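You operate a simulated robot arm through the tools that you are given. There is no shell and no other tool. Be economical: measure what you need, move in short steps, check, and stop when the job is done.

The job below is to be done with a simulated robot arm. You get a single attempt, and the scene is never put back.

Task
Fit the spacer that the chart gives for a label and roll the insole through the roller press.
Fine: old spacer into the rack; crank the bed back out.

Only the result counts: the job must be done as asked and must still hold three seconds after the hand-in. Knocking over, shifting, dropping, spilling or breaking anything else fails it.

Robot
A 6-joint arm with a two-finger parallel gripper, fixed in place. Base frame: the origin is at the foot of the arm, x ahead of it, y to its left, z up. Readings come in m, rad, newtons and seconds.
With the tool pointing down near the work surface it reaches from about 0.16 to 0.74 m from the base axis. Its first joint turns from -2.897 to 2.897 rad. Payload 3.91 kg.
The tool frame sits at the grasp point between the pads (the TCP): z along the fingers, y along the line on which they close. The tips reach 0.03 m beyond it. The gripper opens to 0.11 m. The fingers are 0.02 m wide and 0.01 m thick; the gripper's body (0.048 by 0.112 m) begins 0.055 m behind the TCP.
Orientation is that of the tool frame in the base frame, as a unit quaternion [w, x, y, z]. With the fingers straight down and closing along the base's y, the tool's x points along the base's -x, its y along +y and its z along -z.

Tools
- The arm moves only by the tool nudge_tool. Its argument "deltas" is a list of rows, each a list of 7 numbers: the shift along the tool's x, y, z in m, then the turn, a rotation vector about the tool's x, y, z in rad, then the finger opening in m, from 0 to 0.11. In form: [[tx, ty, tz, rx, ry, rz, jaw], ...]. A call has 1 to 8 rows; each row shifts and turns the commanded pose from where the row before left it, along the tool's axes as they then stand. Rows are played at 5 a second. More than 0.05 m and 0.15 rad between two rows, or a gripper value outside its range, and nothing of the call is played. Where a pose cannot be reached the arm comes as near as it can. A force on the tool above 60 N (or 10 N above the force at the start of the call, whichever is more), or a blocked arm, ends the call early, and 0.2 s more pass. Each finger travels about 0.045 m/s and halts on what it meets, pressing with about 37 N; the grip force reading is that of the motor and also rises with nothing between the fingers. The clock runs only during rows and for 0.2 s after the last one: add rows that do not move to give the fingers time. The reply holds the time, the measured pose of the TCP, the force on the tool along the base axes, the opening and the grip force, in the units named above and with some noise, with the torque about the TCP (base axes, N m) and any sound that the robot's microphone picked up, and new pictures: "pictures" is both (left out), scene, wrist or none.
- Cameras (640 x 400 px; columns grow to the right, rows downward): "scene" is fixed at [0.2244, 0.6477, 1.7631]; the picture's right is [-0.94, -0.35, 0.00], its down [-0.18, 0.48, -0.86] and it looks along [0.30, -0.81, -0.51] (base axes); focal length 369 px, centre (320, 200). "wrist" rides on the gripper at [0.071, 0.022, -0.107] in the tool frame; the picture's right is [-0.29, 0.96, 0.00], its down [-0.76, -0.23, -0.61] and it looks along [-0.58, -0.18, 0.79] (tool axes); focal length 243 px, centre (320, 200). There is no depth. A picture from a camera that has moved, and an enlarged one, comes with that camera's place and axes in the base frame and with its lens. The place of the scene camera against the robot may be out by one fixed shift of up to 0.025 m in any direction.
- lift_body(by): slides the trunk up (or, below 0, down) by that many m; the arm rides with it, the base frame stays. It gives what a move gives, with no picture.
- zoom(camera, box): a new picture of the part [left, top, right, bottom] of that camera's present view, enlarged. The clock stands still meanwhile.
- job_done(): hands the job in; it is judged then, once.

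Work in short steps. Places have to be worked out from the pictures, the camera data and where the tool is seen: move nearer, look again, correct. Check each grasp and each placing, and mend what went wrong. You have 120 turns and 200 pictures in all, those below and enlarged ones among them. Open the gripper and draw the arm clear of the work before you hand the job in, unless the task says otherwise; then end with one line.

The tools are called after "Request:" as a command line: name --pt "numbers of a row" for each row, then --argument value for the rest, lists and objects as JSON in quotes. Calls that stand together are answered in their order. nudge_tool: Moves the arm, as the interface text tells. Its arguments: {"type":"object","properties":{"deltas":{"type":"array","items":{"type":"array","items":{"type":"number"}}},"pictures":{"type":"string","enum":["both","scene","wrist","none"]}},"required":["deltas"]} The other tools are called the same way: lift_body (by) slides the trunk up or down; zoom (camera, box) takes an enlarged picture of a part of a camera's view; job_done () hands the job in.

At the start:

```text
time: 0.0
ee_pos: [0.2846, -0.1549, 1.3912]
ee_rot: [0.0, 0.0, 1.0, 0.0]
ft_force: [-0.4, -0.3, -0.5]
ft_torque: [-0.01, 0.01, -0.02]
finger_gap: 0.1101
finger_force: 0.1
trunk travel left (down, up): [-0.563, 0.027]
```

scene: 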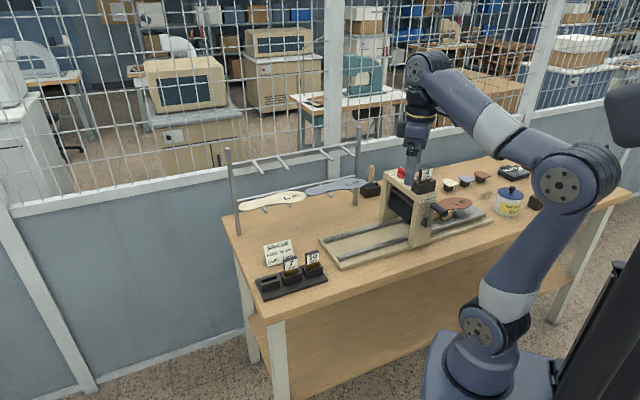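
wrist: 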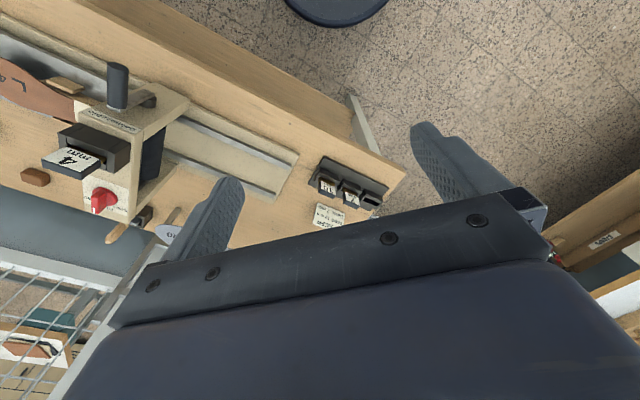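

The scene shows a roller press with a spacer in it, a rack with spacers, and a small chart. I zoom in on those parts to read the labels.

Request:
zoom --camera "scene" --box '[240, 220, 340, 310]'

Request:
zoom --camera "scene" --box '[350, 140, 490, 260]'

Request:
zoom --camera "wrist" --box '[0, 60, 200, 250]'

Request:
zoom --camera "wrist" --box '[290, 140, 410, 240]'

```text
4.44 times, centred on (290, 265) of scene
camera zoom: at [0.2244, 0.6477, 1.7631], right [-0.94, -0.35, 0.0], down [-0.18, 0.48, -0.86], along [0.3, -0.81, -0.51], focal length 1640 px, centre (453, -89)
```

zoom: 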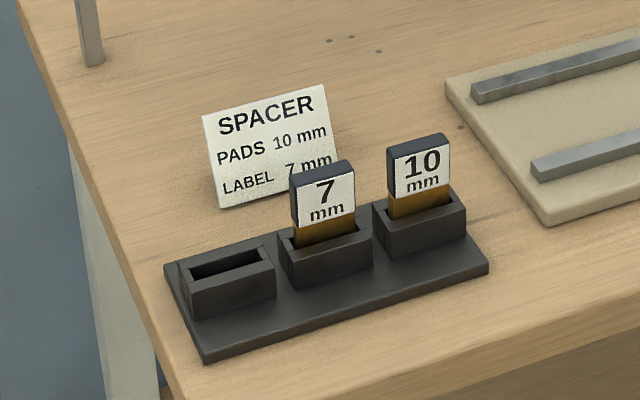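

```text
3.33 times, centred on (420, 200) of scene
camera zoom: at [0.2244, 0.6477, 1.7631], right [-0.94, -0.35, 0.0], down [-0.18, 0.48, -0.86], along [0.3, -0.81, -0.51], focal length 1230 px, centre (-13, 200)
```

zoom: 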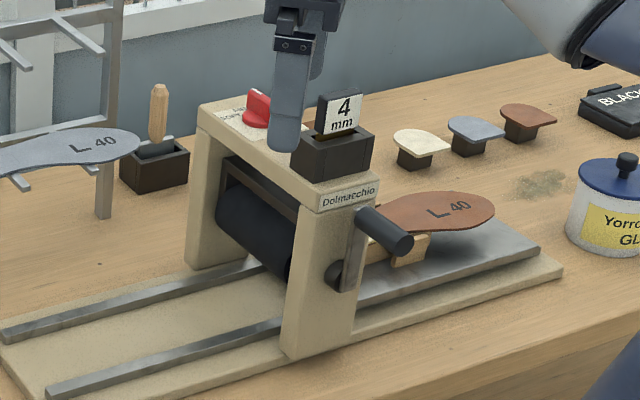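

```text
2.11 times, centred on (100, 155) of wrist
camera zoom: at [0.2144, -0.1334, 1.4985], right [0.29, 0.96, 0.0], down [0.76, -0.23, 0.61], along [0.58, -0.18, -0.79], focal length 511 px, centre (783, 295)
```

zoom: 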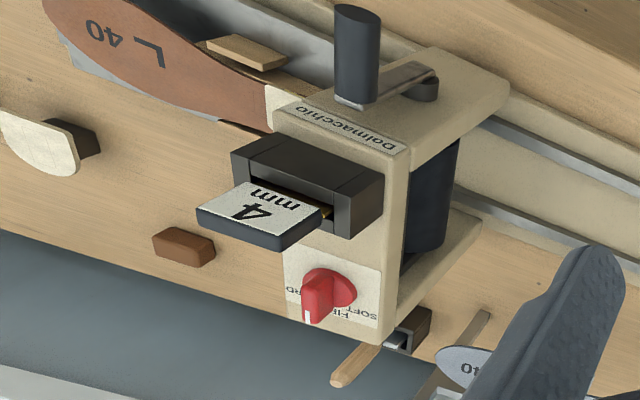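

```text
4.00 times, centred on (350, 190) of wrist
camera zoom: at [0.2144, -0.1334, 1.4985], right [0.29, 0.96, 0.0], down [0.76, -0.23, 0.61], along [0.58, -0.18, -0.79], focal length 970 px, centre (200, 240)
```

zoom: 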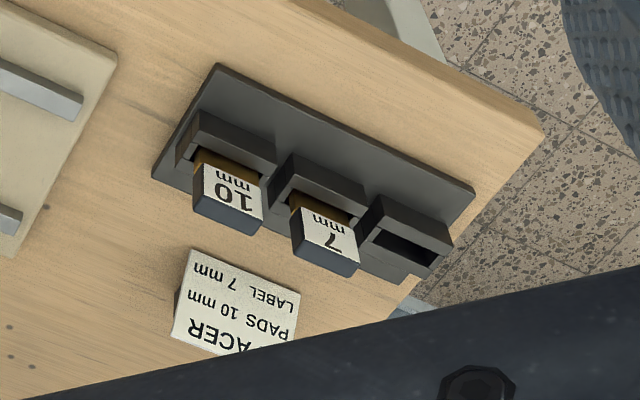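

The chart gives 7 mm for LABEL. The press, about 45° to the base, holds the 4 mm spacer, and the rack has one empty slot. I turn the tool to line up with the table and move towards the press for a better look.

Request:
nudge_tool --pt "0 0 0 0 0 -0.131 0.11" --pt "0 0 0 0 0 -0.131 0.11" --pt "0 0 0 0 0 -0.131 0.11" --pt "0 0 0 0 0 -0.131 0.11" --pt "0 0 0 0 0 -0.131 0.11" --pt "0 0 0 0 0 -0.13 0.11" --pictures "none"

Request:
nudge_tool --pt "0.025 -0.03 0 0 0 0 0.11" --pt "0.025 -0.03 0 0 0 0 0.11" --pt "0.025 -0.03 0 0 0 0 0.11" --pt "0.025 -0.03 0 0 0 0 0.11" --pt "0.02 -0.03 0 0 0 0 0.11" --pictures "both"

```text
time: 1.4
ee_pos: [0.2863, -0.1548, 1.391]
ee_rot: [0.0, -0.384, 0.923, 0.0]
ft_force: [-0.4, 0.3, 0.7]
ft_torque: [0.0, 0.0, 0.01]
finger_gap: 0.1101
finger_force: 0.1
trunk travel left (down, up): [-0.563, 0.027]
```

```text
time: 2.6
ee_pos: [0.3056, -0.3444, 1.3839]
ee_rot: [0.001, -0.383, 0.924, -0.002]
ft_force: [0.1, -0.8, -0.3]
ft_torque: [0.01, -0.01, 0.0]
finger_gap: 0.1101
finger_force: 0.0
out of reach, approached as far as the arm can: row 5
trunk travel left (down, up): [-0.563, 0.027]
camera wrist: at [0.2395, -0.3791, 1.4907], right [-0.47, 0.88, 0.0], down [0.7, 0.38, 0.61], along [0.54, 0.28, -0.79], focal length 243 px, centre (320, 200)
```

scene: 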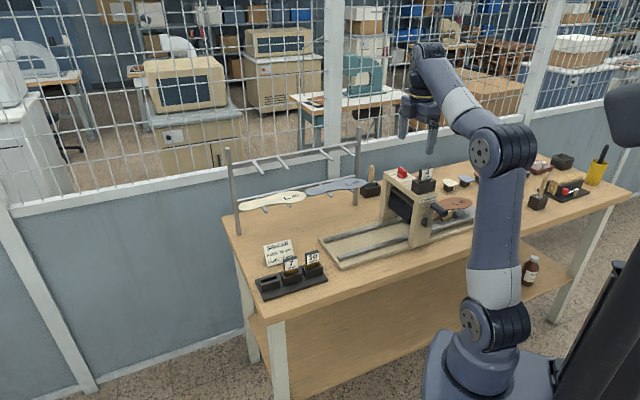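
wrist: 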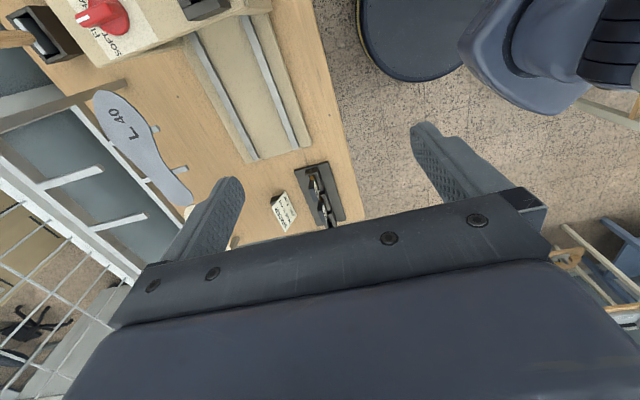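

The dial triangulates to about (0.354, -0.599, 1.145) and the 4 mm spacer to about (0.27, -0.55, 1.16). The arm is too high to reach that far out, so I lower the trunk.

Request:
lift_body --by -0.13

Request:
nudge_tool --pt "0.04 0 0 0 0 0 0.11" --pt "0.04 0 0 0 0 0 0.11" --pt "0.03 0 -0.02 0 0 0 0.11" --pt "0.03 0 -0.02 0 0 0 0.11" --pt "0 0 0 0 0 0 0.11" --pictures "both"

```text
time: 4.2
ee_pos: [0.3054, -0.3432, 1.2554]
ee_rot: [0.001, -0.382, 0.924, -0.002]
ft_force: [0.4, 0.0, -0.6]
ft_torque: [0.01, -0.04, 0.01]
finger_gap: 0.1101
finger_force: 0.0
trunk travel left (down, up): [-0.433, 0.157]
```

```text
time: 5.4
ee_pos: [0.198, -0.4268, 1.2466]
ee_rot: [0.001, -0.383, 0.924, -0.004]
ft_force: [0.3, 0.1, 0.1]
ft_torque: [-0.02, 0.0, 0.01]
finger_gap: 0.1102
finger_force: 0.1
out of reach, approached as far as the arm can: row 1, 3, 4
trunk travel left (down, up): [-0.433, 0.157]
camera wrist: at [0.1331, -0.4603, 1.3534], right [-0.47, 0.88, -0.01], down [0.7, 0.38, 0.61], along [0.54, 0.28, -0.79], focal length 243 px, centre (320, 200)
```

scene: 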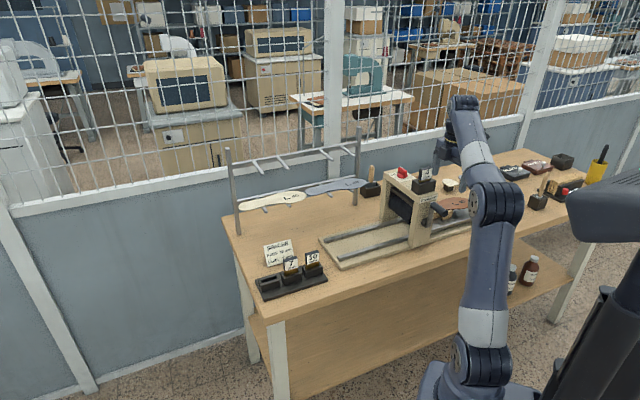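
wrist: 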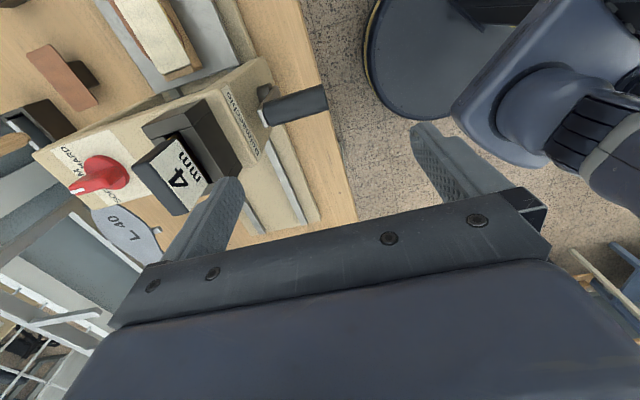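

The crank handle (about (0.207, -0.451, 1.107)) is right under the tool. I back off from the bench first, then lower the trunk and raise the tool.

Request:
nudge_tool --pt "0 0.04 0 0 0 0 0.06" --pt "0 0.04 0 0 0 0 0.06" --pt "0 0.04 -0.01 0 0 0 0.06" --pt "0 0.03 -0.02 0 0 0 0.06" --pt "0 0 0 0 0 0 0.06" --pictures "none"

Request:
lift_body --by -0.1

Request:
nudge_tool --pt "0 0 -0.04 0 0 0 0.06" --pt "0 0 -0.04 0 0 0 0.06" --pt "0 0 -0.02 0 0 0 0.06" --pt "0 0 0 0 0 0 0.06" --pictures "none"

Request:
lift_body --by -0.1

```text
time: 6.6
ee_pos: [0.0953, -0.3212, 1.2714]
ee_rot: [0.0, -0.383, 0.924, -0.004]
ft_force: [0.0, -0.8, -0.5]
ft_torque: [-0.01, 0.02, 0.01]
finger_gap: 0.06
finger_force: 0.0
out of reach, approached as far as the arm can: row 4
trunk travel left (down, up): [-0.433, 0.157]
```

```text
time: 7.9
ee_pos: [0.0961, -0.3216, 1.1711]
ee_rot: [0.0, -0.383, 0.924, -0.005]
ft_force: [0.5, 0.2, 0.0]
ft_torque: [0.01, 0.0, 0.0]
finger_gap: 0.0601
finger_force: 0.0
trunk travel left (down, up): [-0.333, 0.257]
```

```text
time: 8.9
ee_pos: [0.0957, -0.3215, 1.1711]
ee_rot: [0.0, -0.383, 0.924, -0.004]
ft_force: [-1.3, -0.1, 0.4]
ft_torque: [0.01, -0.01, 0.02]
finger_gap: 0.0602
finger_force: 0.1
out of reach, approached as far as the arm can: row 1, 2, 3
trunk travel left (down, up): [-0.333, 0.257]
```

```text
time: 10.2
ee_pos: [0.096, -0.3216, 1.0706]
ee_rot: [0.0, -0.383, 0.924, -0.005]
ft_force: [-1.2, 0.1, -0.2]
ft_torque: [0.0, -0.04, -0.02]
finger_gap: 0.06
finger_force: 0.1
trunk travel left (down, up): [-0.233, 0.357]
```

The arm has a ceiling that follows the trunk, so I had it backwards. I raise the trunk again and work lower relative to it.

Request:
lift_body --by 0.32

Request:
nudge_tool --pt "0 0 0.04 0 0 0 0.06" --pt "0 0 0.04 0 0 0 0.06" --pt "0 -0.03 0.03 0 0 0 0.06" --pt "0 -0.04 0 0 0 0 0.06" --pt "0 -0.04 0 0 0 0 0.06" --pt "0 -0.04 0 0 0 0 0.06" --pt "0 0 0 0 0 0 0.06" --pictures "wrist"

```text
time: 13.4
ee_pos: [0.0971, -0.3219, 1.3908]
ee_rot: [0.0, -0.383, 0.924, -0.004]
ft_force: [0.0, 0.3, 0.1]
ft_torque: [-0.01, 0.01, 0.02]
finger_gap: 0.06
finger_force: 0.1
trunk travel left (down, up): [-0.553, 0.037]
```

```text
time: 15.0
ee_pos: [0.2033, -0.4306, 1.2828]
ee_rot: [0.0, -0.383, 0.924, -0.004]
ft_force: [-0.2, -0.4, -0.7]
ft_torque: [-0.02, -0.03, 0.03]
finger_gap: 0.06
finger_force: 0.1
trunk travel left (down, up): [-0.553, 0.037]
camera wrist: at [0.1384, -0.4639, 1.3894], right [-0.47, 0.88, -0.01], down [0.7, 0.38, 0.61], along [0.54, 0.28, -0.79], focal length 243 px, centre (320, 200)
```

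wrist: 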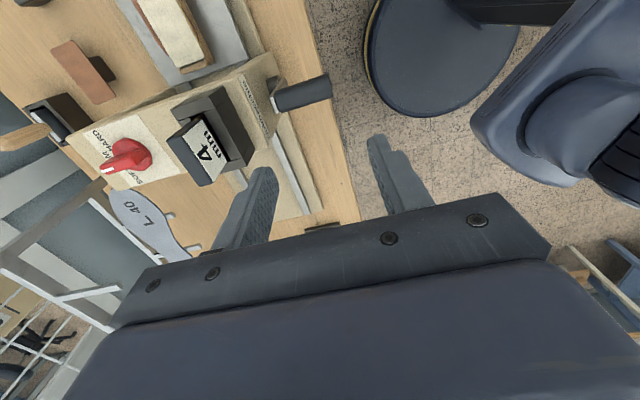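

Reach is good now. I zoom in on the spacer in the press for its accurate position.

Request:
zoom --camera "wrist" --box '[80, 60, 340, 220]'

```text
2.46 times, centred on (210, 140) of wrist
camera zoom: at [0.1384, -0.4639, 1.3894], right [-0.47, 0.88, -0.01], down [0.7, 0.38, 0.61], along [0.54, 0.28, -0.79], focal length 597 px, centre (591, 348)
```

zoom: 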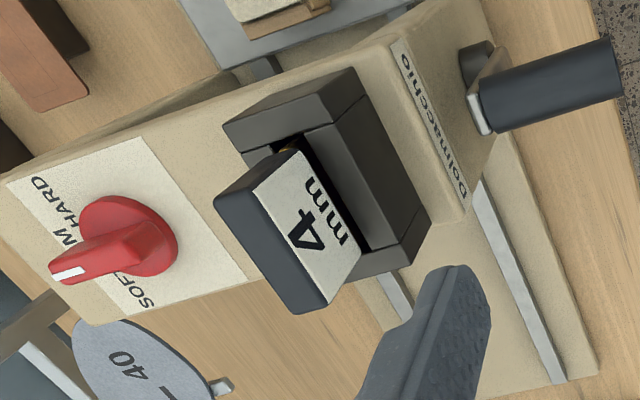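

The tab top triangulates to (0.275, -0.515, 1.21), with its edges at 45°. I move above it with the tips just clear of it and check.

Request:
nudge_tool --pt "0.003 -0.037 0 0 0 0 0.06" --pt "0.003 -0.037 0 0 0 0 0.06" --pt "0.003 -0.036 0 0 0 0 0.06" --pt "0 0 0.02 0 0 0 0.06" --pt "0 0 0 0 0 0 0.06" --pictures "both"

```text
time: 16.2
ee_pos: [0.2729, -0.5115, 1.2635]
ee_rot: [0.0, -0.383, 0.924, -0.004]
ft_force: [0.0, 0.0, 0.9]
ft_torque: [0.0, -0.01, 0.01]
finger_gap: 0.0598
finger_force: 0.0
trunk travel left (down, up): [-0.553, 0.037]
camera wrist: at [0.2074, -0.5449, 1.3713], right [-0.47, 0.88, -0.01], down [0.7, 0.38, 0.61], along [0.54, 0.28, -0.79], focal length 243 px, centre (320, 200)
```

scene: 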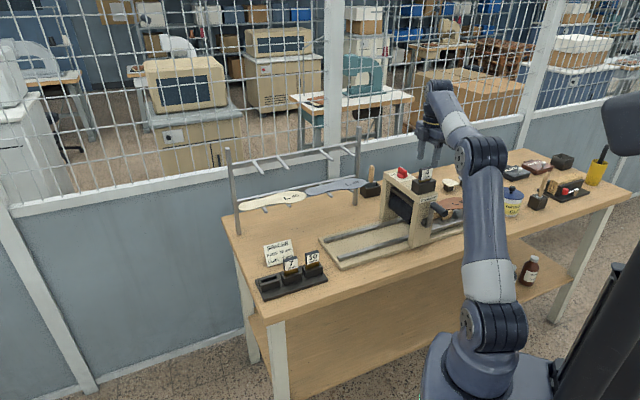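
wrist: 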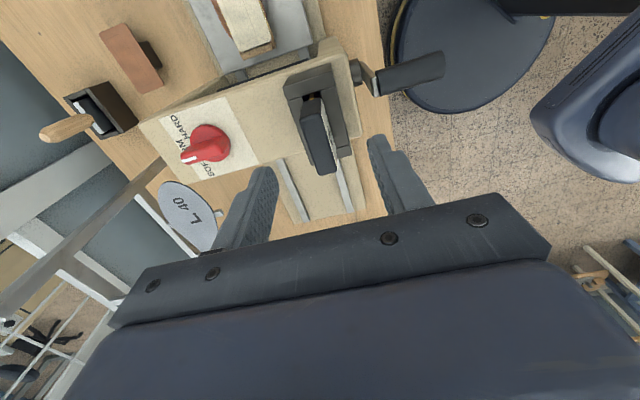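

Request:
zoom --camera "wrist" --box '[220, 50, 420, 220]'

Request:
zoom --camera "scene" --box '[380, 100, 480, 220]'

```text
2.35 times, centred on (320, 135) of wrist
camera zoom: at [0.2074, -0.5449, 1.3713], right [-0.47, 0.88, -0.01], down [0.7, 0.38, 0.61], along [0.54, 0.28, -0.79], focal length 571 px, centre (320, 353)
```

zoom: 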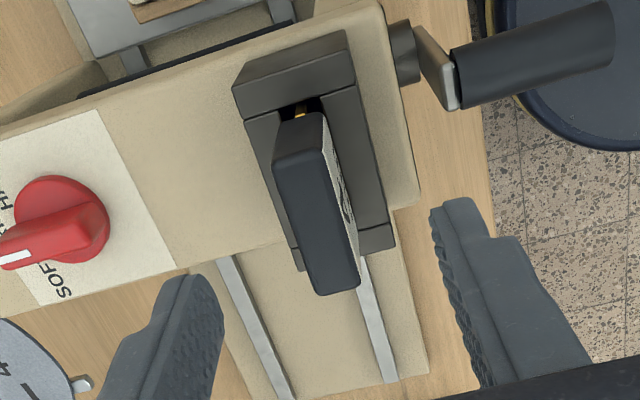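

```text
3.33 times, centred on (430, 160) of scene
camera zoom: at [0.2244, 0.6477, 1.7631], right [-0.94, -0.35, 0.0], down [-0.18, 0.48, -0.86], along [0.3, -0.81, -0.51], focal length 1230 px, centre (-47, 333)
```

zoom: 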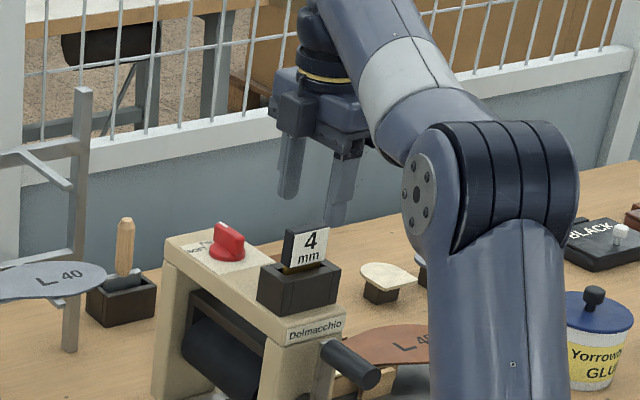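

The fingers straddle the tab to within 2 mm. I lower to z of about 1.203, which keeps the tips above the socket, and close.

Request:
nudge_tool --pt "0 0 0.03 0 0 0 0.06" --pt "0 0 0.03 0 0 0 0.06" --pt "0 0 0 0 0 0 0.06" --pt "0 0 0 0 0 0 0.03" --pt "0 0 0 0 0 0 0.0" --pt "0 0 0 0 0 0 0.0" --pt "0 0 0 0 0 0 0.0" --pictures "wrist"

```text
time: 17.8
ee_pos: [0.2752, -0.5125, 1.2037]
ee_rot: [0.001, -0.383, 0.924, -0.005]
ft_force: [0.3, 0.1, 1.1]
ft_torque: [0.04, 0.03, 0.0]
finger_gap: 0.0153
finger_force: 36.6
trunk travel left (down, up): [-0.553, 0.037]
camera wrist: at [0.2085, -0.5463, 1.3106], right [-0.47, 0.88, -0.01], down [0.7, 0.38, 0.61], along [0.54, 0.28, -0.79], focal length 243 px, centre (320, 200)
```

wrist: 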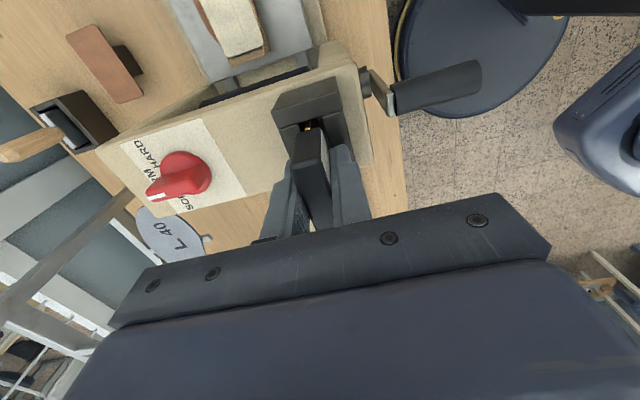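

The tab is gripped at a 15 mm gap. I lift straight up.

Request:
nudge_tool --pt "0 0 -0.02 0 0 0 0" --pt "0 0 -0.02 0 0 0 0" --pt "0 0 -0.02 0 0 0 0" --pt "0 0 -0.02 0 0 0 0" --pt "0 0 0 0 0 0 0" --pictures "both"

```text
time: 19.0
ee_pos: [0.2729, -0.513, 1.2825]
ee_rot: [0.0, -0.383, 0.924, -0.005]
ft_force: [0.3, 0.2, -0.4]
ft_torque: [0.0, -0.01, 0.02]
finger_gap: 0.0155
finger_force: 36.9
trunk travel left (down, up): [-0.553, 0.037]
camera wrist: at [0.2078, -0.5472, 1.3913], right [-0.47, 0.88, -0.01], down [0.7, 0.38, 0.61], along [0.54, 0.28, -0.79], focal length 243 px, centre (320, 200)
```

scene: 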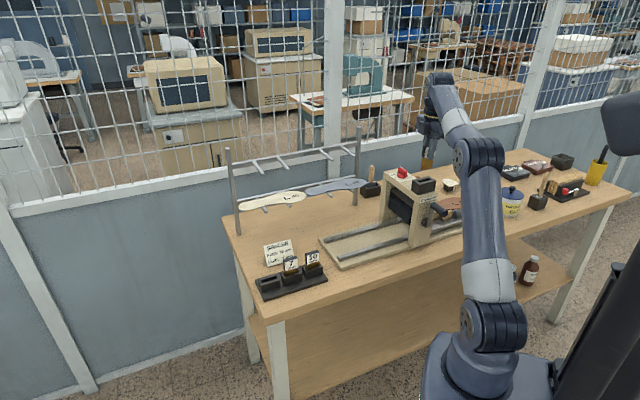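
wrist: 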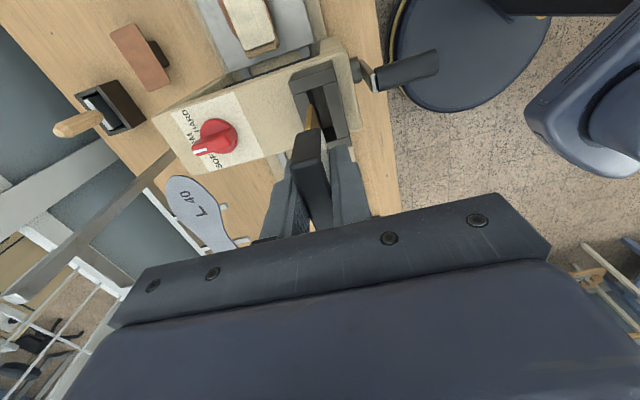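

Request:
zoom --camera "scene" --box '[380, 100, 480, 220]'

Request:
zoom --camera "wrist" --box '[260, 40, 400, 220]'

```text
3.33 times, centred on (430, 160) of scene
camera zoom: at [0.2244, 0.6477, 1.7631], right [-0.94, -0.35, 0.0], down [-0.18, 0.48, -0.86], along [0.3, -0.81, -0.51], focal length 1230 px, centre (-47, 333)
```

zoom: 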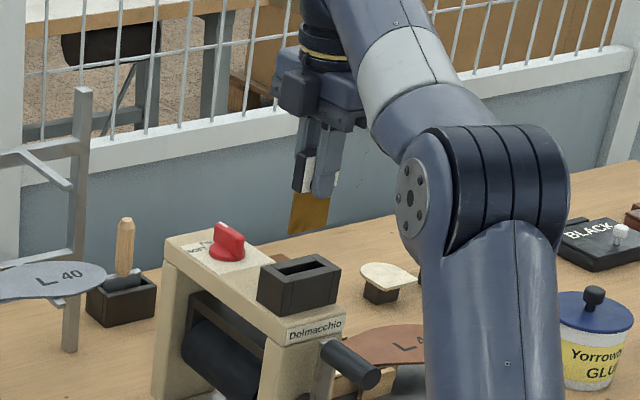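

```text
2.22 times, centred on (330, 130) of wrist
camera zoom: at [0.2078, -0.5472, 1.3913], right [-0.47, 0.88, -0.01], down [0.7, 0.38, 0.61], along [0.54, 0.28, -0.79], focal length 539 px, centre (298, 356)
```

zoom: 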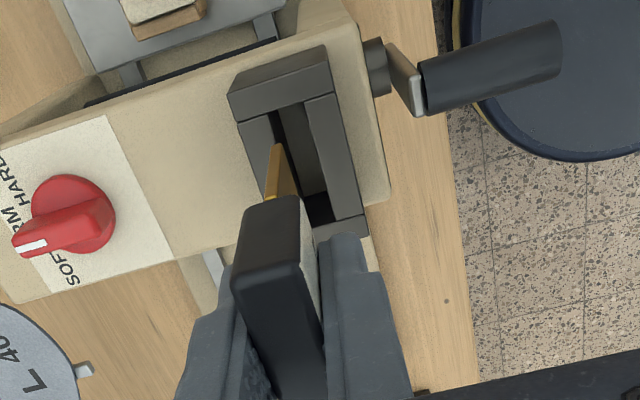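

The 4 mm spacer is out and held upright. I carry it along the table towards the rack for a close look.

Request:
nudge_tool --pt "-0.045 0 0 0 0 0 0" --pt "-0.045 0 0 0 0 0 0" --pt "-0.045 0 0 0 0 0 0" --pt "-0.045 0 0 0 0 0 0" --pt "-0.045 0 0 0 0 0 0" --pt "-0.045 0 0 0 0 0 0" --pt "-0.045 0 0 0 0 0 0" --pt "-0.045 0.0 0 0 0 0 0" --pictures "both"

```text
time: 20.8
ee_pos: [0.5295, -0.2547, 1.2815]
ee_rot: [0.0, -0.383, 0.924, -0.004]
ft_force: [-0.2, 0.6, -1.1]
ft_torque: [0.0, 0.03, -0.01]
finger_gap: 0.0155
finger_force: 37.4
trunk travel left (down, up): [-0.553, 0.037]
camera wrist: at [0.4635, -0.2897, 1.3887], right [-0.47, 0.88, -0.01], down [0.7, 0.38, 0.61], along [0.54, 0.28, -0.8], focal length 243 px, centre (320, 200)
```

scene: 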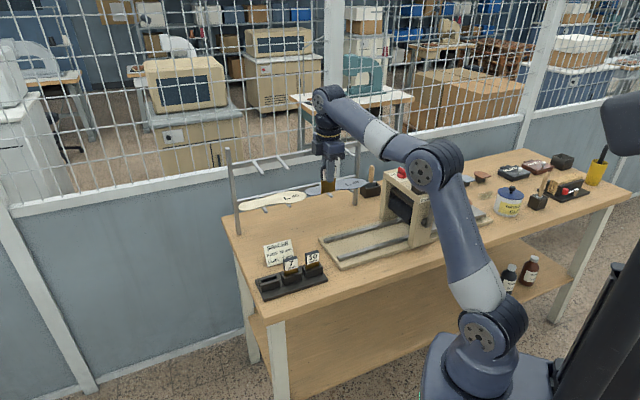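
wrist: 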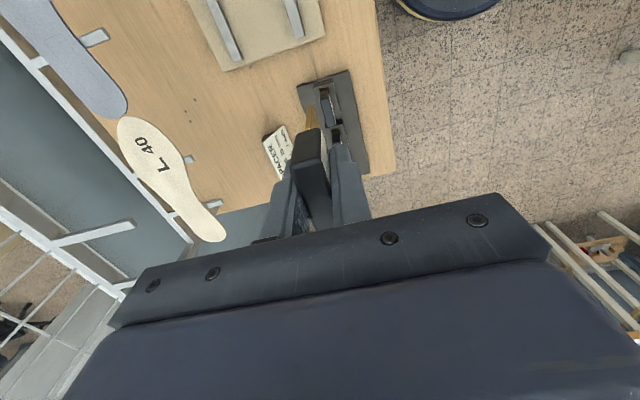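

I zoom in on the rack in both views.

Request:
zoom --camera "wrist" --box '[260, 60, 400, 190]'

```text
3.08 times, centred on (330, 125) of wrist
camera zoom: at [0.4635, -0.2897, 1.3887], right [-0.47, 0.88, -0.01], down [0.7, 0.38, 0.61], along [0.54, 0.28, -0.8], focal length 746 px, centre (289, 431)
```

zoom: 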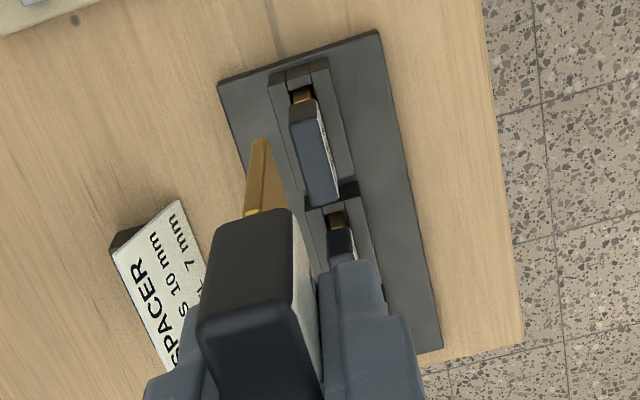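

The tops of the 10 mm and 7 mm tabs are at about (0.567, -0.224, 0.995) and (0.626, -0.173). The held spacer hides the empty slot, so I move sideways toward the robot and lower for a clear look.

Request:
nudge_tool --pt "-0.02 0.03 0.03 0 0 0 0" --pt "-0.02 0.03 0.03 0 0 0 0" --pt "-0.02 0.03 0.03 0 0 0 0" --pt "0 0.02 0 0 0 0 0" --pt "0 0 0 0 0 0 0" --pictures "wrist"

Request:
zoom --camera "wrist" --box '[140, 60, 320, 190]'

```text
time: 22.0
ee_pos: [0.4911, -0.1378, 1.1889]
ee_rot: [0.001, -0.383, 0.924, -0.005]
ft_force: [-0.8, 0.1, -1.9]
ft_torque: [0.0, -0.04, -0.01]
finger_gap: 0.0154
finger_force: 37.1
trunk travel left (down, up): [-0.553, 0.037]
camera wrist: at [0.4246, -0.1716, 1.2951], right [-0.47, 0.88, -0.01], down [0.7, 0.38, 0.61], along [0.54, 0.28, -0.79], focal length 243 px, centre (320, 200)
```

wrist: 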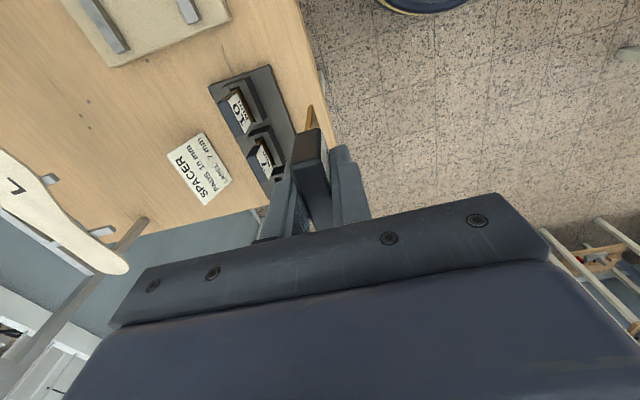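

```text
3.08 times, centred on (230, 125) of wrist
camera zoom: at [0.4246, -0.1716, 1.2951], right [-0.47, 0.88, -0.01], down [0.7, 0.38, 0.61], along [0.54, 0.28, -0.79], focal length 746 px, centre (597, 431)
```

zoom: 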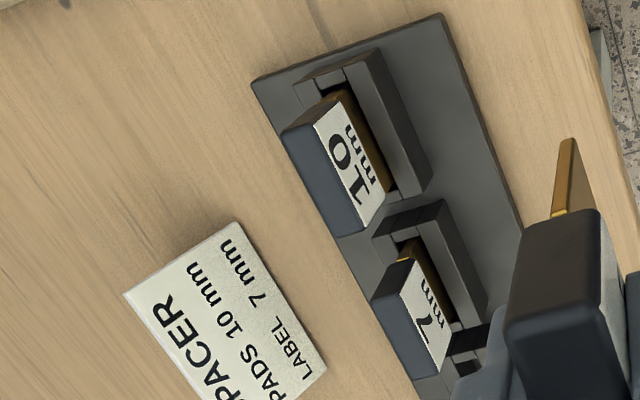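

From both tab positions the empty slot should be near (0.679, -0.117). I hover there with the tongue still above it.

Request:
nudge_tool --pt "-0.037 -0.029 0 0 0 0 0" --pt "-0.037 -0.029 0 0 0 0 0" --pt "-0.037 -0.03 0 0 0 0 0" --pt "-0.037 -0.03 0 0 0 0 0" --pt "0 0 0.04 0 0 0 0" --pt "0 0 0.04 0 0 0 0" --pt "0 0 0 0 0 0 0" --pictures "both"

Request:
zoom --camera "scene" --box '[230, 190, 350, 310]'

Request:
zoom --camera "wrist" --box '[240, 60, 400, 220]'

```text
time: 23.6
ee_pos: [0.6807, -0.1178, 1.1097]
ee_rot: [0.0, -0.383, 0.924, -0.003]
ft_force: [-0.6, 0.4, 0.4]
ft_torque: [0.01, 0.01, -0.04]
finger_gap: 0.0156
finger_force: 37.2
trunk travel left (down, up): [-0.553, 0.037]
camera wrist: at [0.6155, -0.1515, 1.2159], right [-0.47, 0.88, -0.01], down [0.7, 0.38, 0.61], along [0.54, 0.28, -0.8], focal length 243 px, centre (320, 200)
```

scene: 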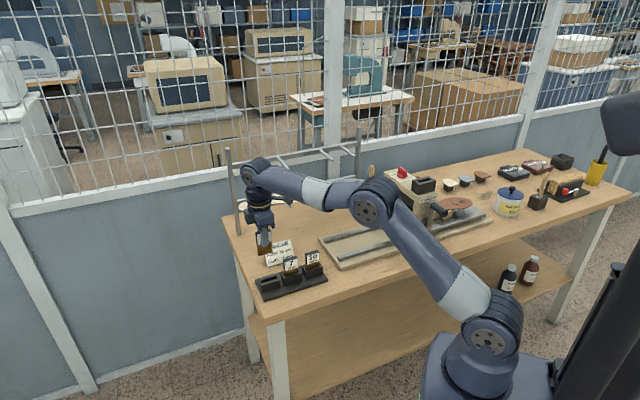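
wrist: 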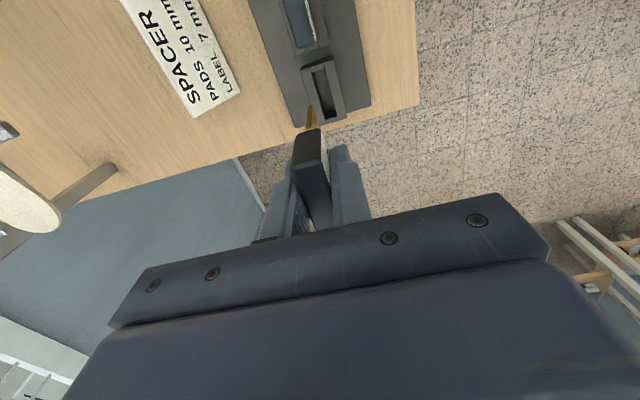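

```text
3.33 times, centred on (290, 250) of scene
camera zoom: at [0.2244, 0.6477, 1.7631], right [-0.94, -0.35, 0.0], down [-0.18, 0.48, -0.86], along [0.3, -0.81, -0.51], focal length 1230 px, centre (420, 33)
```

zoom: 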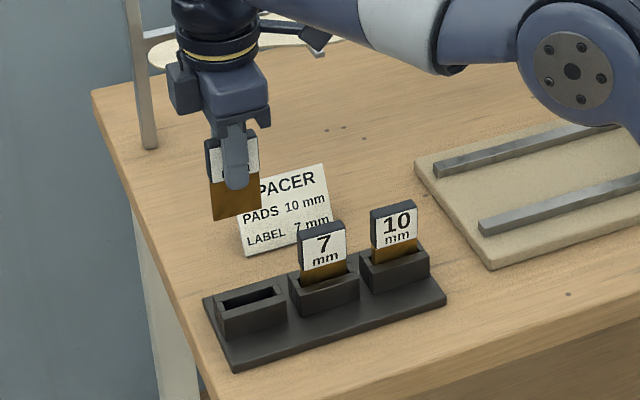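

```text
2.50 times, centred on (320, 140) of wrist
camera zoom: at [0.6155, -0.1515, 1.2159], right [-0.47, 0.88, -0.01], down [0.7, 0.38, 0.61], along [0.54, 0.28, -0.8], focal length 606 px, centre (320, 350)
```

zoom: 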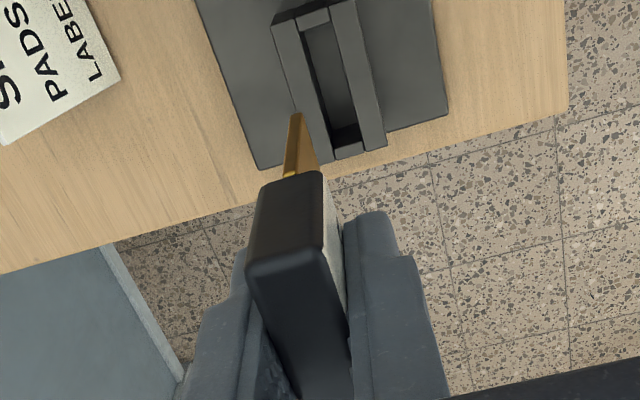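

The slot centre works out slightly nearer than my position, so I correct by about 4 mm on each axis and lower to just above the rim for another look.

Request:
nudge_tool --pt "0.004 0.0045 0.02 0 0 0 0" --pt "0 0 0.02 0 0 0 0" --pt "0 0 0 0 0 0 0" --pictures "wrist"

Request:
zoom --camera "scene" --box '[230, 200, 330, 310]'

Request:
zoom --camera "wrist" --box '[260, 60, 380, 180]'

```text
time: 24.4
ee_pos: [0.6754, -0.1184, 1.0704]
ee_rot: [0.0, -0.383, 0.924, -0.004]
ft_force: [0.3, 0.7, -0.8]
ft_torque: [-0.01, -0.02, 0.03]
finger_gap: 0.0156
finger_force: 37.2
trunk travel left (down, up): [-0.553, 0.037]
camera wrist: at [0.6098, -0.1515, 1.1767], right [-0.47, 0.88, -0.01], down [0.7, 0.38, 0.61], along [0.54, 0.28, -0.79], focal length 243 px, centre (320, 200)
```

wrist: 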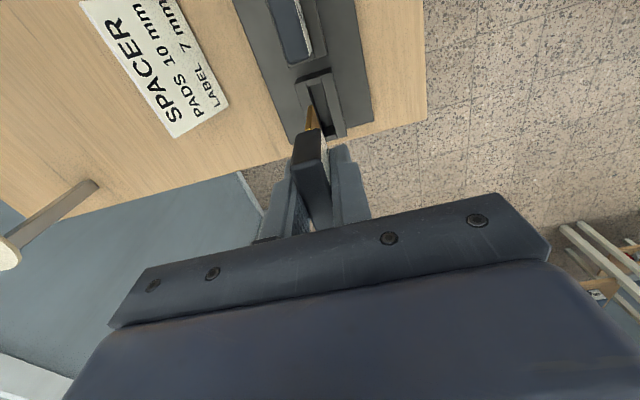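

```text
3.64 times, centred on (280, 255) of scene
camera zoom: at [0.2244, 0.6477, 1.7631], right [-0.94, -0.35, 0.0], down [-0.18, 0.48, -0.86], along [0.3, -0.81, -0.51], focal length 1342 px, centre (466, 0)
```

zoom: 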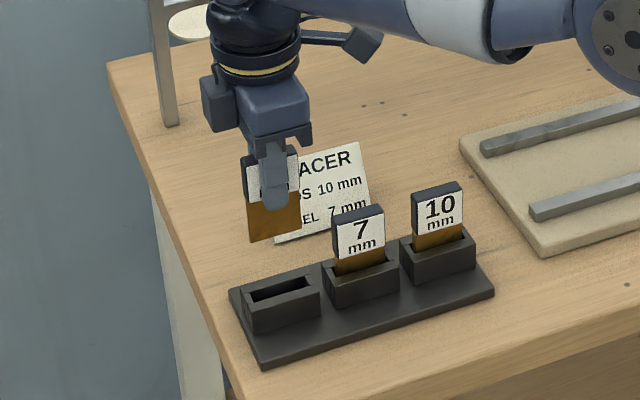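

```text
3.33 times, centred on (320, 120) of wrist
camera zoom: at [0.6098, -0.1515, 1.1767], right [-0.47, 0.88, -0.01], down [0.7, 0.38, 0.61], along [0.54, 0.28, -0.79], focal length 809 px, centre (320, 467)
```

zoom: 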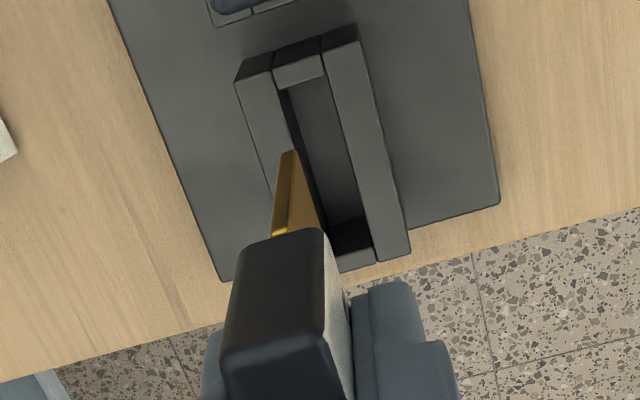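

Compared with the view right after the press extraction, the tongue sits over the slot the same way. I lower gently and check the force and picture.

Request:
nudge_tool --pt "0 0 0.01 0 0 0 0" --pt "0 0 0.01 0 0 0 0" --pt "0 0 0 0 0 0 0" --pictures "none"

Request:
zoom --camera "wrist" --box '[260, 60, 380, 180]'

Request:
zoom --camera "scene" --box '[230, 220, 310, 310]'

```text
time: 25.2
ee_pos: [0.6765, -0.1172, 1.0491]
ee_rot: [0.0, -0.383, 0.924, -0.005]
ft_force: [0.4, 0.3, -0.7]
ft_torque: [0.01, 0.02, -0.01]
finger_gap: 0.0153
finger_force: 36.9
trunk travel left (down, up): [-0.553, 0.037]
```

```text
3.33 times, centred on (320, 120) of wrist
camera zoom: at [0.6097, -0.1516, 1.1566], right [-0.47, 0.88, -0.01], down [0.7, 0.38, 0.61], along [0.54, 0.28, -0.79], focal length 809 px, centre (320, 467)
```

zoom: 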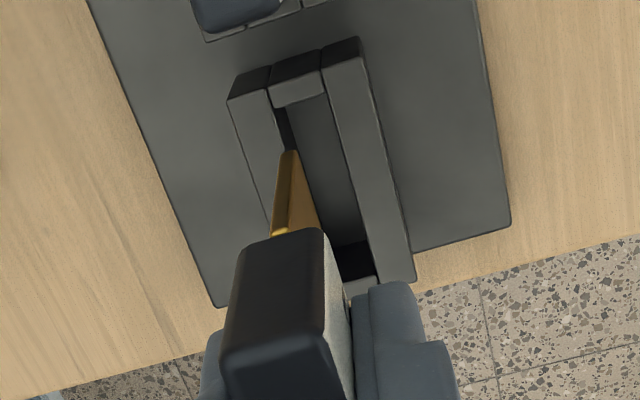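

```text
4.44 times, centred on (270, 265) of scene
camera zoom: at [0.2244, 0.6477, 1.7631], right [-0.94, -0.35, 0.0], down [-0.18, 0.48, -0.86], along [0.3, -0.81, -0.51], focal length 1640 px, centre (542, -89)
```

zoom: 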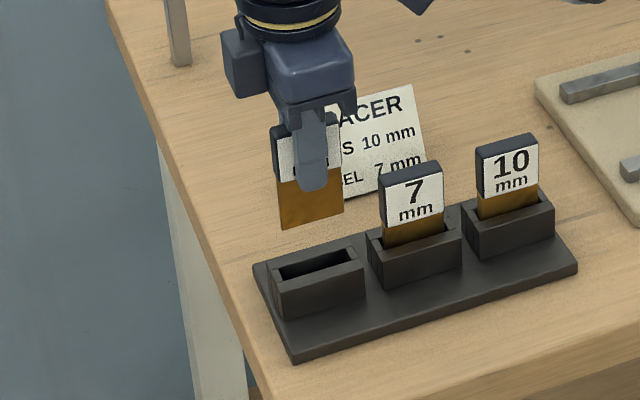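

The spacer needs a small correction, about +1.5 mm in tool x and +2 mm in tool y. I apply it and descend into the slot.

Request:
nudge_tool --pt "0.0015 0.002 0.0 0 0 0 0" --pt "0 0 0.01 0 0 0 0" --pt "0 0 0.01 0 0 0 0" --pt "0 0 0.01 0 0 0 0" --pt "0 0 0 0 0 0 0" --pictures "none"

Request:
zoom --camera "wrist" --box '[260, 60, 380, 180]'

Request:
zoom --camera "scene" --box '[230, 220, 310, 310]'

```text
time: 26.4
ee_pos: [0.6737, -0.1173, 1.0209]
ee_rot: [0.0, -0.384, 0.924, -0.003]
ft_force: [0.1, -0.6, -1.1]
ft_torque: [-0.01, 0.05, 0.0]
finger_gap: 0.0155
finger_force: 36.9
trunk travel left (down, up): [-0.553, 0.037]
```

```text
3.33 times, centred on (320, 120) of wrist
camera zoom: at [0.6071, -0.1512, 1.1283], right [-0.47, 0.88, -0.01], down [0.7, 0.38, 0.61], along [0.54, 0.28, -0.79], focal length 809 px, centre (320, 467)
```

zoom: 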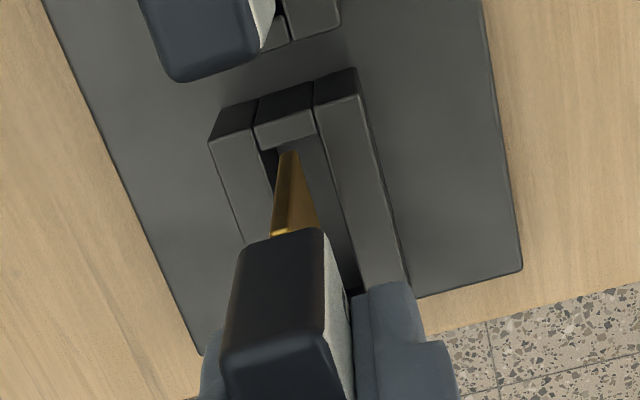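

```text
4.44 times, centred on (270, 265) of scene
camera zoom: at [0.2244, 0.6477, 1.7631], right [-0.94, -0.35, 0.0], down [-0.18, 0.48, -0.86], along [0.3, -0.81, -0.51], focal length 1640 px, centre (542, -89)
```

zoom: 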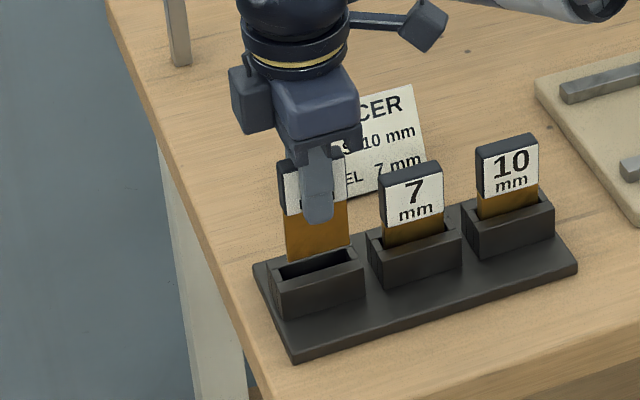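

The tongue is now at the rim and sits inside the opening. I continue down with a 1 mm lateral trim.

Request:
nudge_tool --pt "0.0 0.001 0.008 0 0 0 0" --pt "0 0 0.008 0 0 0 0" --pt "0 0 0.007 0 0 0 0" --pt "0 0 0 0 0 0 0" --pictures "none"

Request:
zoom --camera "scene" --box '[230, 220, 310, 310]'

```text
time: 27.4
ee_pos: [0.6717, -0.1152, 1.0049]
ee_rot: [0.005, -0.383, 0.924, -0.007]
ft_force: [4.9, 5.5, 41.3]
ft_torque: [-0.42, 0.41, 0.01]
finger_gap: 0.0152
finger_force: 37.2
trunk travel left (down, up): [-0.553, 0.037]
```

```text
4.44 times, centred on (270, 265) of scene
camera zoom: at [0.2244, 0.6477, 1.7631], right [-0.94, -0.35, 0.0], down [-0.18, 0.48, -0.86], along [0.3, -0.81, -0.51], focal length 1640 px, centre (542, -89)
```

zoom: 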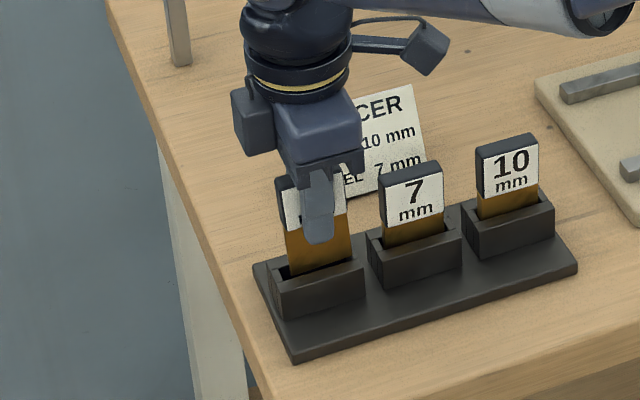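

The contact torque shows the press-side edge of the tongue resting on the slot's end block. I raise, shift 2.5 mm toward the rack's outer end, and try again gently.

Request:
nudge_tool --pt "0 0 -0.012 0 0 0 0" --pt "0 0 0 0 0 0 0" --pt "-0.0025 0 0 0 0 0 0" --pt "0 0 0 0 0 0 0" --pictures "none"

Request:
zoom --camera "scene" --box '[240, 230, 300, 290]'

Request:
zoom --camera "wrist" --box '[280, 80, 360, 150]'

```text
time: 28.4
ee_pos: [0.6745, -0.1154, 1.011]
ee_rot: [-0.001, -0.383, 0.924, -0.004]
ft_force: [0.1, -0.1, -1.2]
ft_torque: [0.0, 0.03, 0.03]
finger_gap: 0.0154
finger_force: 36.8
trunk travel left (down, up): [-0.553, 0.037]
```

```text
6.67 times, centred on (270, 260) of scene
camera zoom: at [0.2244, 0.6477, 1.7631], right [-0.94, -0.35, 0.0], down [-0.18, 0.48, -0.86], along [0.3, -0.81, -0.51], focal length 2460 px, centre (653, -200)
```

zoom: 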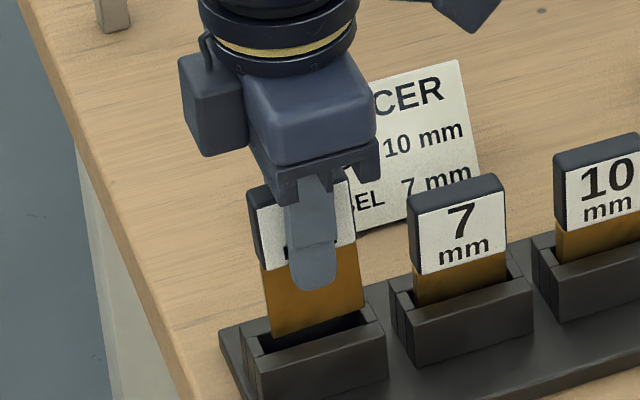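

```text
5.71 times, centred on (320, 115) of wrist
camera zoom: at [0.6086, -0.1484, 1.1183], right [-0.47, 0.88, -0.01], down [0.7, 0.38, 0.61], along [0.54, 0.28, -0.8], focal length 1386 px, centre (320, 686)
```

zoom: 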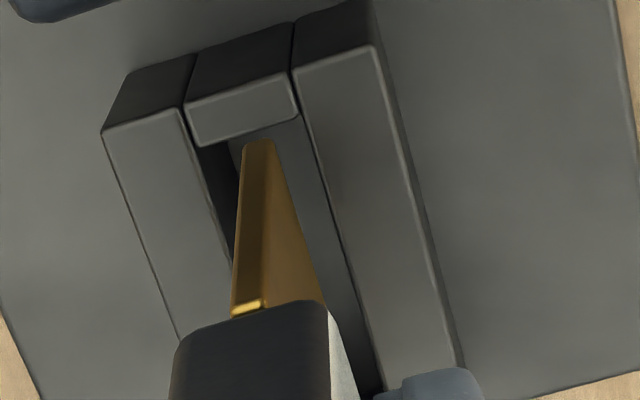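

The tongue is now clear of the end block and centred laterally. I descend.

Request:
nudge_tool --pt "0 0 0.006 0 0 0 0" --pt "0 0 0.006 0 0 0 0" --pt "0 0 0.006 0 0 0 0" --pt "0 0 0 0 0 0 0" --pictures "none"

Request:
zoom --camera "scene" --box '[240, 230, 300, 290]'

```text
time: 29.4
ee_pos: [0.6748, -0.1141, 0.9935]
ee_rot: [0.001, -0.384, 0.923, -0.005]
ft_force: [4.1, 4.8, 14.7]
ft_torque: [-0.09, 0.07, -0.05]
finger_gap: 0.0156
finger_force: 37.8
trunk travel left (down, up): [-0.553, 0.037]
```

```text
6.67 times, centred on (270, 260) of scene
camera zoom: at [0.2244, 0.6477, 1.7631], right [-0.94, -0.35, 0.0], down [-0.18, 0.48, -0.86], along [0.3, -0.81, -0.51], focal length 2460 px, centre (653, -200)
```

zoom: 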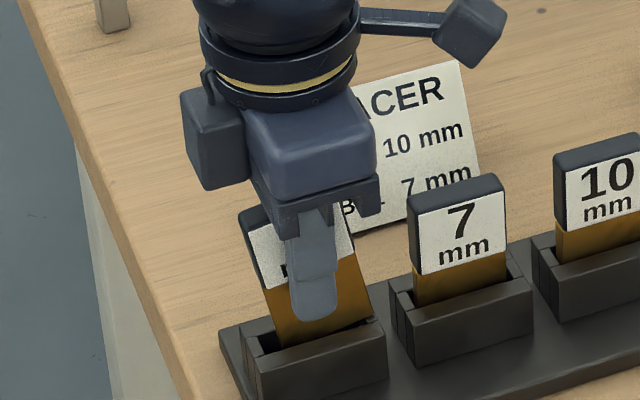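

The spacer caught on the press-side end again and tilted in the grip. I raise it, shift 3 mm further outward and look.

Request:
nudge_tool --pt "0 0 -0.012 0 0 0 0" --pt "0 0 -0.008 0 0 0 0" --pt "-0.003 0 0 0 0 0 0" --pt "0 0 0 0 0 0 0" --pictures "none"

Request:
zoom --camera "scene" --box '[240, 230, 300, 290]'

Request:
zoom --camera "wrist" --box '[260, 80, 380, 200]'

```text
time: 30.4
ee_pos: [0.6784, -0.1122, 1.0125]
ee_rot: [0.0, -0.382, 0.924, -0.004]
ft_force: [-0.2, 0.0, -1.6]
ft_torque: [0.01, 0.03, 0.02]
finger_gap: 0.0155
finger_force: 37.2
trunk travel left (down, up): [-0.553, 0.037]
```

```text
6.67 times, centred on (270, 260) of scene
camera zoom: at [0.2244, 0.6477, 1.7631], right [-0.94, -0.35, 0.0], down [-0.18, 0.48, -0.86], along [0.3, -0.81, -0.51], focal length 2460 px, centre (653, -200)
```

zoom: 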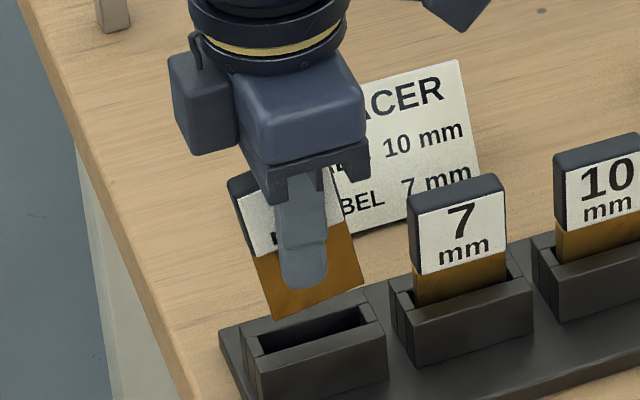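

```text
3.33 times, centred on (320, 140) of wrist
camera zoom: at [0.6124, -0.1465, 1.1193], right [-0.47, 0.88, -0.01], down [0.7, 0.38, 0.61], along [0.54, 0.28, -0.8], focal length 809 px, centre (320, 400)
```

zoom: 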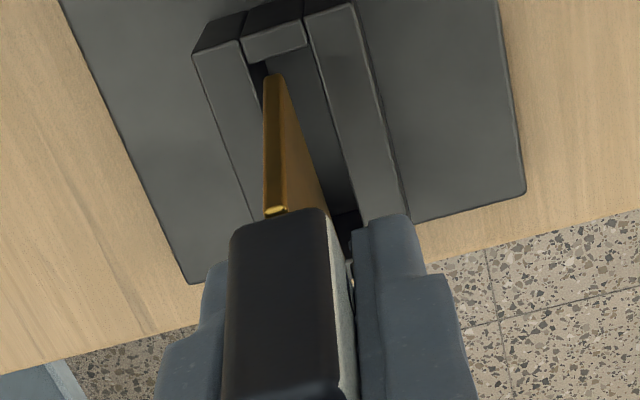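

The spacer leans about 0.17 rad in the grip. I tilt the tool back by that amount so the spacer hangs upright, then check alignment.

Request:
nudge_tool --pt "0 0 -0.01 0 0 0 0" --pt "0 0 0 0 -0.09 0 0" --pt "0 0 0 0 -0.08 0 0" --pt "0 0 0 0 0 0 0" --pictures "none"

Request:
zoom --camera "scene" --box '[240, 230, 300, 290]'

Request:
zoom --camera "wrist" --box '[260, 80, 380, 200]'

```text
time: 31.4
ee_pos: [0.6763, -0.1136, 1.0241]
ee_rot: [0.079, -0.382, 0.921, 0.028]
ft_force: [-0.3, 0.7, 0.1]
ft_torque: [0.0, -0.01, 0.02]
finger_gap: 0.0158
finger_force: 37.6
trunk travel left (down, up): [-0.553, 0.037]
```

```text
6.67 times, centred on (270, 260) of scene
camera zoom: at [0.2244, 0.6477, 1.7631], right [-0.94, -0.35, 0.0], down [-0.18, 0.48, -0.86], along [0.3, -0.81, -0.51], focal length 2460 px, centre (653, -200)
```

zoom: 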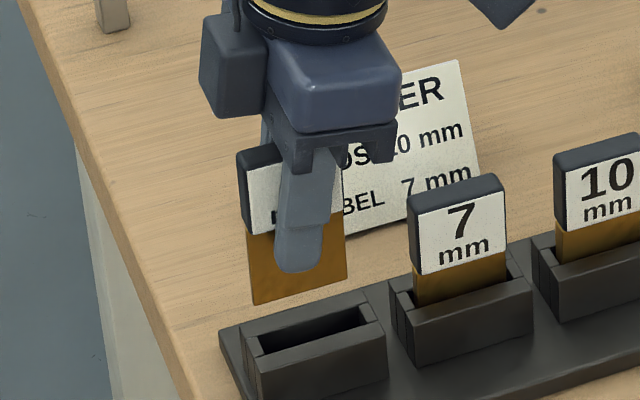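

```text
3.33 times, centred on (320, 140) of wrist
camera zoom: at [0.5989, -0.1591, 1.1162], right [-0.47, 0.88, 0.04], down [0.62, 0.3, 0.73], along [0.63, 0.37, -0.68], focal length 809 px, centre (320, 400)
```

zoom: 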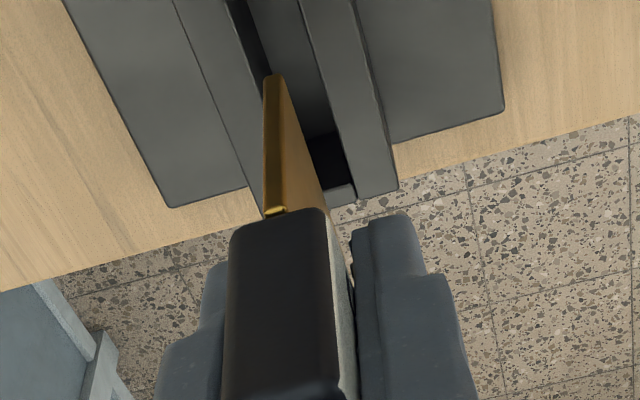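

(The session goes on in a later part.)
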